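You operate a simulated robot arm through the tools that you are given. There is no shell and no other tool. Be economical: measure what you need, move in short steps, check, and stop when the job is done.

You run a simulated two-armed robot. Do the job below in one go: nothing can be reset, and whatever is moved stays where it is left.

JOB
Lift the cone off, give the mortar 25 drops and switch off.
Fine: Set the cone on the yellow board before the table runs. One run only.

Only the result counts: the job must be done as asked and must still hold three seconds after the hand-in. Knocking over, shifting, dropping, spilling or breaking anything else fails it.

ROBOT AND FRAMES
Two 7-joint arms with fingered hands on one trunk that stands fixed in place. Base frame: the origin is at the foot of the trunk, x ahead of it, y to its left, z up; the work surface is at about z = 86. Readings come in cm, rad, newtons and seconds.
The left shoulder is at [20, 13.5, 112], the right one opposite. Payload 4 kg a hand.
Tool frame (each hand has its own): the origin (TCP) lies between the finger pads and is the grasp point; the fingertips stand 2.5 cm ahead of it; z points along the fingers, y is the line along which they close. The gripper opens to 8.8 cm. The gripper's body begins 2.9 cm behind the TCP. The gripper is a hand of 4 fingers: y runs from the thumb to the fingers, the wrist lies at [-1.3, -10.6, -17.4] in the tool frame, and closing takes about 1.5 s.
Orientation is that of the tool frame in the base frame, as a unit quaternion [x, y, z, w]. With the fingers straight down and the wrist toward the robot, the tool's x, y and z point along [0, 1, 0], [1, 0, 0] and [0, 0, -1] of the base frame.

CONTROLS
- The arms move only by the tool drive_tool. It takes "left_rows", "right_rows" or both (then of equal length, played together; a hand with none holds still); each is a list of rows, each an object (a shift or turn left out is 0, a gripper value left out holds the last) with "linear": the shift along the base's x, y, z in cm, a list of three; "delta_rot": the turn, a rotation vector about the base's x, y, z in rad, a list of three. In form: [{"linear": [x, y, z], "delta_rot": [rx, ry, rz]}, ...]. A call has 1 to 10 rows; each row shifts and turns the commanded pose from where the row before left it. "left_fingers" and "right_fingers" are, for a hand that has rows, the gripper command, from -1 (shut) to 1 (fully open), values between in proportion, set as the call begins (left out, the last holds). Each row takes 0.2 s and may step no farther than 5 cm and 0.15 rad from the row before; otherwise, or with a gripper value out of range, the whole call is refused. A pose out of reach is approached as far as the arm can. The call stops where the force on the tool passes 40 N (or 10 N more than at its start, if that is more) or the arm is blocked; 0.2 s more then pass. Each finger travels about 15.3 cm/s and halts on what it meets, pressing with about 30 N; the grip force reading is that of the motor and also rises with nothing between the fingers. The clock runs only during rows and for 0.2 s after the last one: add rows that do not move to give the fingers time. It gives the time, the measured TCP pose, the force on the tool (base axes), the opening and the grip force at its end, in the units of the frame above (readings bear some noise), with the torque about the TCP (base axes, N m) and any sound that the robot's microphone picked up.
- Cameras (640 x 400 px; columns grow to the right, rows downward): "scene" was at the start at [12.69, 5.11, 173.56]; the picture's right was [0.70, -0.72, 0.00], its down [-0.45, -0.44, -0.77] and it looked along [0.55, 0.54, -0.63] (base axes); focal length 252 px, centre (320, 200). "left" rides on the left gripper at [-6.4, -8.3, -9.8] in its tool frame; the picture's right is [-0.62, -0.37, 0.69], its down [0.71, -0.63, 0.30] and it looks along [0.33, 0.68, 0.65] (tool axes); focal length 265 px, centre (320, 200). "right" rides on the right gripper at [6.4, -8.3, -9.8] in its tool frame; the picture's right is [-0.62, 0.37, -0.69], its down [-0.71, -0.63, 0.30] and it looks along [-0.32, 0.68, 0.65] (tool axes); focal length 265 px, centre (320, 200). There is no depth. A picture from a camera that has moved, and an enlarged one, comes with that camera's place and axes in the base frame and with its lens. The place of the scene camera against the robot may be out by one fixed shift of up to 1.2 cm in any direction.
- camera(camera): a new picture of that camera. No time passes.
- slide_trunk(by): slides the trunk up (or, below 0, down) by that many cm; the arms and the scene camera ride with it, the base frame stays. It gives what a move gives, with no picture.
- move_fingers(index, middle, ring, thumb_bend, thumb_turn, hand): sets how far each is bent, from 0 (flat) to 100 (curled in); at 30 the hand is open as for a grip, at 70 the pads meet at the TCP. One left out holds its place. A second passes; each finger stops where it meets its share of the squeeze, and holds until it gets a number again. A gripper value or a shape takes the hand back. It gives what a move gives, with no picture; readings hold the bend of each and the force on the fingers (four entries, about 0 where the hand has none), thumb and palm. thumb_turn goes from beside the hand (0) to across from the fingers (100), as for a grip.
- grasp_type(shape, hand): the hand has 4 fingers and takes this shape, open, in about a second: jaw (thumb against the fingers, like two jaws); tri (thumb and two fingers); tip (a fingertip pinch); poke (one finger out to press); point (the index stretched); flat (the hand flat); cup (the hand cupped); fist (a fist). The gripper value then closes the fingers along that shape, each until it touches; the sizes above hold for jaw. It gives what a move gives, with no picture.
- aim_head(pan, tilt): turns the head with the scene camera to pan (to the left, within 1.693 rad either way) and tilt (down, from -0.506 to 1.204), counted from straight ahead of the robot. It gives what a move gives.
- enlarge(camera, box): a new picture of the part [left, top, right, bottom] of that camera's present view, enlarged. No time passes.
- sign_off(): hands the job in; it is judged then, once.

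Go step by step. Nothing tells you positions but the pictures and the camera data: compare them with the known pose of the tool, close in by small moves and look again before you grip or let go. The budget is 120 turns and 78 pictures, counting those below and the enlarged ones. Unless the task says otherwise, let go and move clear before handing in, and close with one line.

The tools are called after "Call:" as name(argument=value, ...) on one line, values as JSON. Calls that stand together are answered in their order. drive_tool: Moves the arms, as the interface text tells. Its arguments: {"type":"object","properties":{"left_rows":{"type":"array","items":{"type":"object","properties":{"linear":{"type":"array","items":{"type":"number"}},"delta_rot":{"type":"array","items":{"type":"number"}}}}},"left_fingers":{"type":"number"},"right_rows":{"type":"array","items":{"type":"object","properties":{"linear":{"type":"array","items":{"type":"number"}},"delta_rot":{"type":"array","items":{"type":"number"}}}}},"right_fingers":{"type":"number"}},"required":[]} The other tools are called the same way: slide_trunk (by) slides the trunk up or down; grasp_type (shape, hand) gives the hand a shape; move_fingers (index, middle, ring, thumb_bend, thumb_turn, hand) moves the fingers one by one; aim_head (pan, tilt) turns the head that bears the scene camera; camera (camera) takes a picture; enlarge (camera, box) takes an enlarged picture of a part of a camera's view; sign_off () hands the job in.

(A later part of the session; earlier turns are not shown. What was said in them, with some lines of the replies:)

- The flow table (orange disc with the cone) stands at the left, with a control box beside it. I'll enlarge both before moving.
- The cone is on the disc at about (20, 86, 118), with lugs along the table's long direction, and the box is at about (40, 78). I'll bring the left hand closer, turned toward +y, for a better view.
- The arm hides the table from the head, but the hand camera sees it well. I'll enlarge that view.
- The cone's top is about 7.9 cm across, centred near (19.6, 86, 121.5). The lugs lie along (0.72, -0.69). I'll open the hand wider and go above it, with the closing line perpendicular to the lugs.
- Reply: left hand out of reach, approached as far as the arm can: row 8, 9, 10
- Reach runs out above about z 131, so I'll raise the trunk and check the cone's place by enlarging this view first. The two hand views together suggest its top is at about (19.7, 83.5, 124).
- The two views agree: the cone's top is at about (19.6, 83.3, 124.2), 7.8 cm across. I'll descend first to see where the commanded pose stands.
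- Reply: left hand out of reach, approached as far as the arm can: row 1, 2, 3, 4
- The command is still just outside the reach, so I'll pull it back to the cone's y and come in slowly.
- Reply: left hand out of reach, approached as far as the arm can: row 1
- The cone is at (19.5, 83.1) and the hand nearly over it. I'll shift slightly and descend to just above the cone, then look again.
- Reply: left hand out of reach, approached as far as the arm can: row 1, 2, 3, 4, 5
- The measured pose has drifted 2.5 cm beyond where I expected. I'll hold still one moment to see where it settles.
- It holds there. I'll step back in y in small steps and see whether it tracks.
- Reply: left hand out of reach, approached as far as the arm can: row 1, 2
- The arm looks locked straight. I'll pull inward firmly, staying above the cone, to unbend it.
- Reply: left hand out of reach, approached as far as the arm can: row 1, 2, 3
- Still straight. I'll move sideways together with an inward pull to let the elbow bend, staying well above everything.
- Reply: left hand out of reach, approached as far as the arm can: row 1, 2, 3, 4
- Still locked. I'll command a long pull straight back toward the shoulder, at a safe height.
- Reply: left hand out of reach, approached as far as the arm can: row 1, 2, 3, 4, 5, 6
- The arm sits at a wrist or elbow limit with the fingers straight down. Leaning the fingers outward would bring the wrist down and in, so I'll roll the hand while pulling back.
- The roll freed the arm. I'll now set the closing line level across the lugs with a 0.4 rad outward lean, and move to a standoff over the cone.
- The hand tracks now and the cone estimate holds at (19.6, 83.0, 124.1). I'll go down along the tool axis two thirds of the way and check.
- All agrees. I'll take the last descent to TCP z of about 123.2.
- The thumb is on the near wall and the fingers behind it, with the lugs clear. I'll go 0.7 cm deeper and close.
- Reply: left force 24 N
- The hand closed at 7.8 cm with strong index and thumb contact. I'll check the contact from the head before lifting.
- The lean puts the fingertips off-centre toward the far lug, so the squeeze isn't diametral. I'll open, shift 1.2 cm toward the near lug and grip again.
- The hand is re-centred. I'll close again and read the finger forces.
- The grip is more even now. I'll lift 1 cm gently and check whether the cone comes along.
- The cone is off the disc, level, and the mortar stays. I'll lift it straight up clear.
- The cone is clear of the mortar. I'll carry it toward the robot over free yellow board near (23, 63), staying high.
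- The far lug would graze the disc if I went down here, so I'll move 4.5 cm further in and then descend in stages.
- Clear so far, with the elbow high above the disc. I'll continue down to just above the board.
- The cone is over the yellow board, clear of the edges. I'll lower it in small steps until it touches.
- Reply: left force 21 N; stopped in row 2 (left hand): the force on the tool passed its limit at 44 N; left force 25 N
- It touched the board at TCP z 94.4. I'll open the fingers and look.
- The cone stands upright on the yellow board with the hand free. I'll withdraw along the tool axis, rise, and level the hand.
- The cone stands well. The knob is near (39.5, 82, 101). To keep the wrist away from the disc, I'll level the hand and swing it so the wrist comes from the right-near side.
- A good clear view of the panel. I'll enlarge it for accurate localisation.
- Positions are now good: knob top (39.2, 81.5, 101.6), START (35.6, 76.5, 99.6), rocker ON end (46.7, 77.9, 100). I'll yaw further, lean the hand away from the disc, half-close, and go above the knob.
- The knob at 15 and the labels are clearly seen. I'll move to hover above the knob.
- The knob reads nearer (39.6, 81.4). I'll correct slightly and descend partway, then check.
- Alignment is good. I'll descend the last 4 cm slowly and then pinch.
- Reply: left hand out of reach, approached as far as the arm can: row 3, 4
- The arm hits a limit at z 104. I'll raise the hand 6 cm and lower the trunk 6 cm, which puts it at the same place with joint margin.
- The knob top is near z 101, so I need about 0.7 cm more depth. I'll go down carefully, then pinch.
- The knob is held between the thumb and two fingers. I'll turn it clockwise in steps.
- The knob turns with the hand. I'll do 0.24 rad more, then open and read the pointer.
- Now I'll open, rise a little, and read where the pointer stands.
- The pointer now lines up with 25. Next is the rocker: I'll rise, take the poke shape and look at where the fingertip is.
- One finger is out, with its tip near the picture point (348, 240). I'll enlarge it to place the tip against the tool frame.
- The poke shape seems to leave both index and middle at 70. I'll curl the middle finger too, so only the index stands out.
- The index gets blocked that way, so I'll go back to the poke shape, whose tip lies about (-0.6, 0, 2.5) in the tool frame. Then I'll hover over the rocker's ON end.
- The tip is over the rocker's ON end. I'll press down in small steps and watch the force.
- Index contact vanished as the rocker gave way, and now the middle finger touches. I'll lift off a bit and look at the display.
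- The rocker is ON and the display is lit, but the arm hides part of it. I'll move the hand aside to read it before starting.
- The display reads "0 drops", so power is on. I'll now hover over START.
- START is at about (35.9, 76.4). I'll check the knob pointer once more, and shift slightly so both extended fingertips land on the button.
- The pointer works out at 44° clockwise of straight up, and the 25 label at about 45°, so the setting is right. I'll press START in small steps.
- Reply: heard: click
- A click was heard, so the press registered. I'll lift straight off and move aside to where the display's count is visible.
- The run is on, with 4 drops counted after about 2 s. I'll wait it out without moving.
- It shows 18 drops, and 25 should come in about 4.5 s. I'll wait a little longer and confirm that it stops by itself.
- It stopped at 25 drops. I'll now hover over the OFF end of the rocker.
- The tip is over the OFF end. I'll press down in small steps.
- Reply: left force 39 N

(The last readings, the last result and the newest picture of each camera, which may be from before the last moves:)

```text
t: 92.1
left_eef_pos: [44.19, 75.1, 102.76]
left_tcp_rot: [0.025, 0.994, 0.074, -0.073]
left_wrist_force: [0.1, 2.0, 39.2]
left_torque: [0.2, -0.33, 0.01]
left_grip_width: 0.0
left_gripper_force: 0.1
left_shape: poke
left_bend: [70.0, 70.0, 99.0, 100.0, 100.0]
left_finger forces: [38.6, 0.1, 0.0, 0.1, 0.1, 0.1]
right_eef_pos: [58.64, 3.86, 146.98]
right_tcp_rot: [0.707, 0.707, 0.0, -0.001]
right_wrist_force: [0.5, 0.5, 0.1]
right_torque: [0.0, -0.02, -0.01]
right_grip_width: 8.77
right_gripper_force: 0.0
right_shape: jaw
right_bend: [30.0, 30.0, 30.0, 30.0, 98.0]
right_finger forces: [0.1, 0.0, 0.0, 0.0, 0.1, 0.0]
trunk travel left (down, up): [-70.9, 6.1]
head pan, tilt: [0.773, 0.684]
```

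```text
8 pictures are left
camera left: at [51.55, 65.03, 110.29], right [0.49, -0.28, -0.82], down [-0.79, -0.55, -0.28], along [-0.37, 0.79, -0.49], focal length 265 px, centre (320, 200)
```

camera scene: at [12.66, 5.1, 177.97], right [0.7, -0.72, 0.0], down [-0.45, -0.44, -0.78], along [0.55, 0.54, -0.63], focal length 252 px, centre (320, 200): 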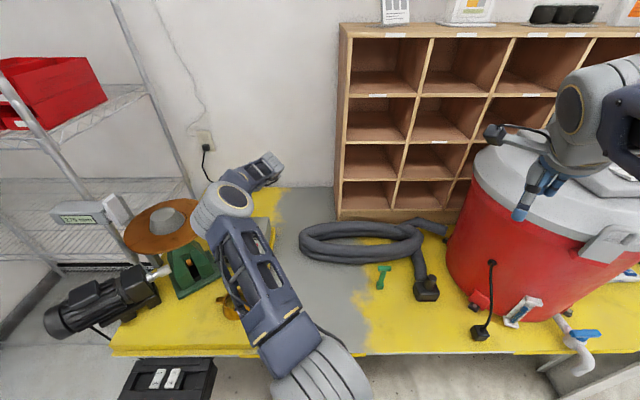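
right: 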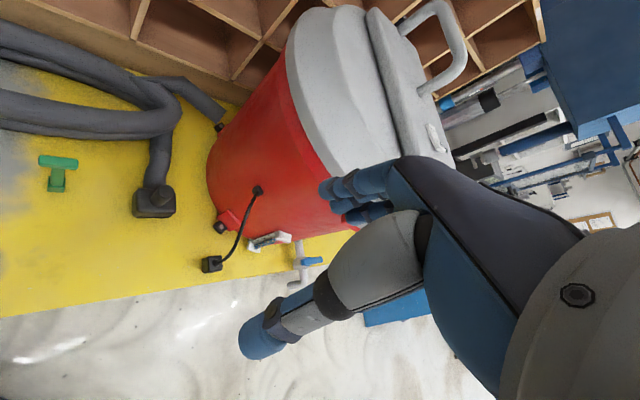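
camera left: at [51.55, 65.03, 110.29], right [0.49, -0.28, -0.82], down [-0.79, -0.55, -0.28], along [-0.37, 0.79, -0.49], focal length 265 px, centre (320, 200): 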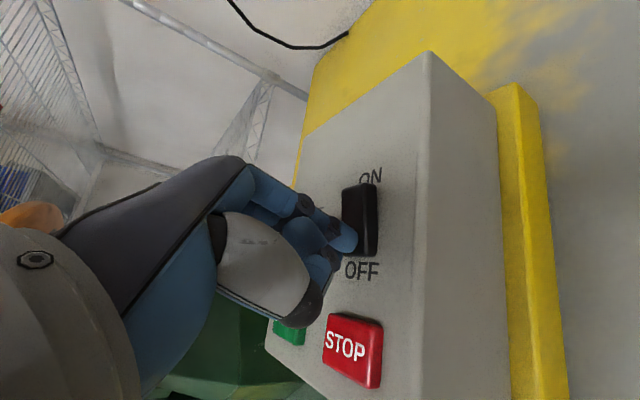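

It bottomed out firmly. I'll lift off and move aside to check the display.

Call:
drive_tool(left_rows=[{"linear": [0, 0, 2]}, {"linear": [0, 0, 3]}, {"linear": [2, -1, 4]}, {"linear": [4, -2, 2]}, {"linear": [4, -2, 0]}, {"linear": [4, -2, 0]}, {"linear": [2, -1, 0]}])

Call:
enlarge(camera="scene", box=[120, 180, 300, 290])

Call:
camera(camera="left")

```text
t: 93.7
left_eef_pos: [60.08, 67.06, 113.24]
left_tcp_rot: [0.025, 0.994, 0.069, -0.075]
left_wrist_force: [-0.6, -0.6, -0.3]
left_torque: [0.01, 0.0, 0.02]
left_grip_width: 0.0
left_gripper_force: 0.0
left_shape: poke
left_bend: [70.0, 70.0, 99.0, 100.0, 100.0]
left_finger forces: [0.0, 0.0, 0.1, 0.0, 0.0, 0.1]
right_eef_pos: [58.68, 3.99, 146.78]
right_tcp_rot: [0.707, 0.707, 0.0, 0.0]
right_wrist_force: [-0.3, 0.0, -0.4]
right_torque: [-0.01, -0.02, 0.02]
right_grip_width: 8.75
right_gripper_force: 0.0
right_shape: jaw
right_bend: [30.0, 30.0, 30.0, 30.0, 98.0]
right_finger forces: [0.1, 0.1, 0.0, 0.0, 0.0, 0.0]
trunk travel left (down, up): [-70.9, 6.1]
head pan, tilt: [0.773, 0.684]
```

```text
3.56 times, centred on (210, 235) of scene
camera zoom: at [12.67, 5.12, 171.96], right [0.7, -0.72, 0.0], down [-0.45, -0.44, -0.77], along [0.55, 0.54, -0.63], focal length 894 px, centre (711, 76)
```

zoom: 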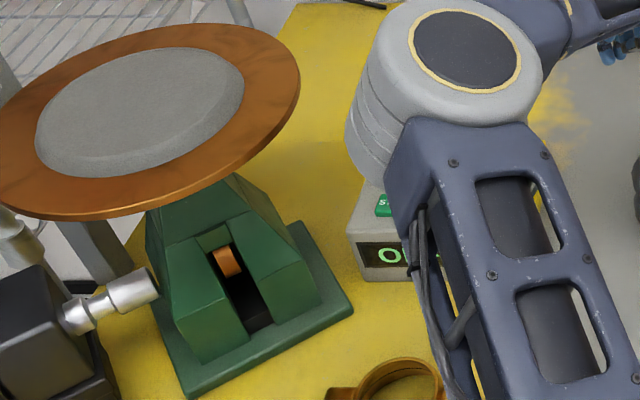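

```text
6 pictures are left
camera left: at [67.5, 57.05, 120.9], right [0.49, -0.29, -0.82], down [-0.79, -0.55, -0.27], along [-0.38, 0.78, -0.5], focal length 265 px, centre (320, 200)
```

left: 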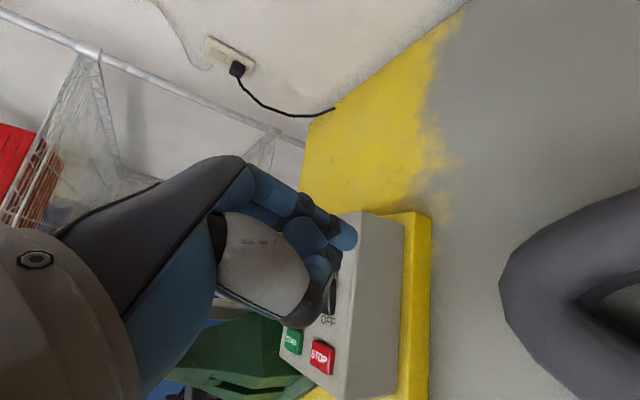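

The display seems to show OFF. I'll move the arm further clear to confirm everything.

Call:
drive_tool(left_rows=[{"linear": [2, -2, 3]}, {"linear": [2, -3, 3]}, {"linear": [2, -3, 3]}, {"linear": [2, -3, 3]}, {"linear": [2, -3, 2]}, {"linear": [2, -3, 2]}])

Call:
camera(camera="scene")

```text
t: 95.1
left_eef_pos: [72.02, 49.96, 129.33]
left_tcp_rot: [0.024, 0.994, 0.069, -0.076]
left_wrist_force: [0.2, 0.3, 0.9]
left_torque: [0.02, -0.01, -0.01]
left_grip_width: 0.0
left_gripper_force: 0.1
left_shape: poke
left_bend: [70.0, 70.0, 99.0, 100.0, 100.0]
left_finger forces: [0.0, 0.1, 0.0, 0.0, 0.0, 0.0]
right_eef_pos: [58.64, 4.03, 146.87]
right_tcp_rot: [0.707, 0.707, 0.0, 0.0]
right_wrist_force: [0.4, -0.3, 0.0]
right_torque: [-0.02, -0.03, 0.01]
right_grip_width: 8.77
right_gripper_force: 0.0
right_shape: jaw
right_bend: [30.0, 30.0, 30.0, 30.0, 98.0]
right_finger forces: [0.0, 0.0, 0.0, 0.0, 0.0, 0.1]
trunk travel left (down, up): [-70.9, 6.1]
head pan, tilt: [0.773, 0.684]
```

```text
5 pictures are left
camera scene: at [12.67, 5.15, 171.96], right [0.7, -0.72, 0.0], down [-0.45, -0.44, -0.77], along [0.55, 0.54, -0.63], focal length 252 px, centre (320, 200)
```

scene: 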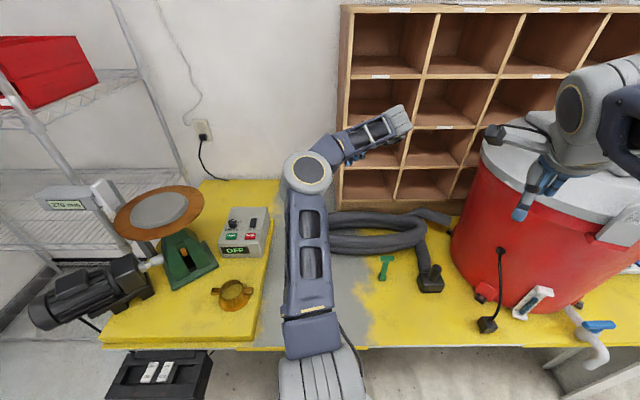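

The display reads OFF, the cone stands on the yellow board, the mortar has spread on the disc, and the hand is clear, so I'm handing in.

Call:
sign_off()

```text
The job is handed in.
```

The job is done and handed in: I lifted the cone off and set it on the yellow board. The table then ran once, stopping itself at 25 drops. I switched it off afterwards; the display reads OFF, and the arm is clear of everything.
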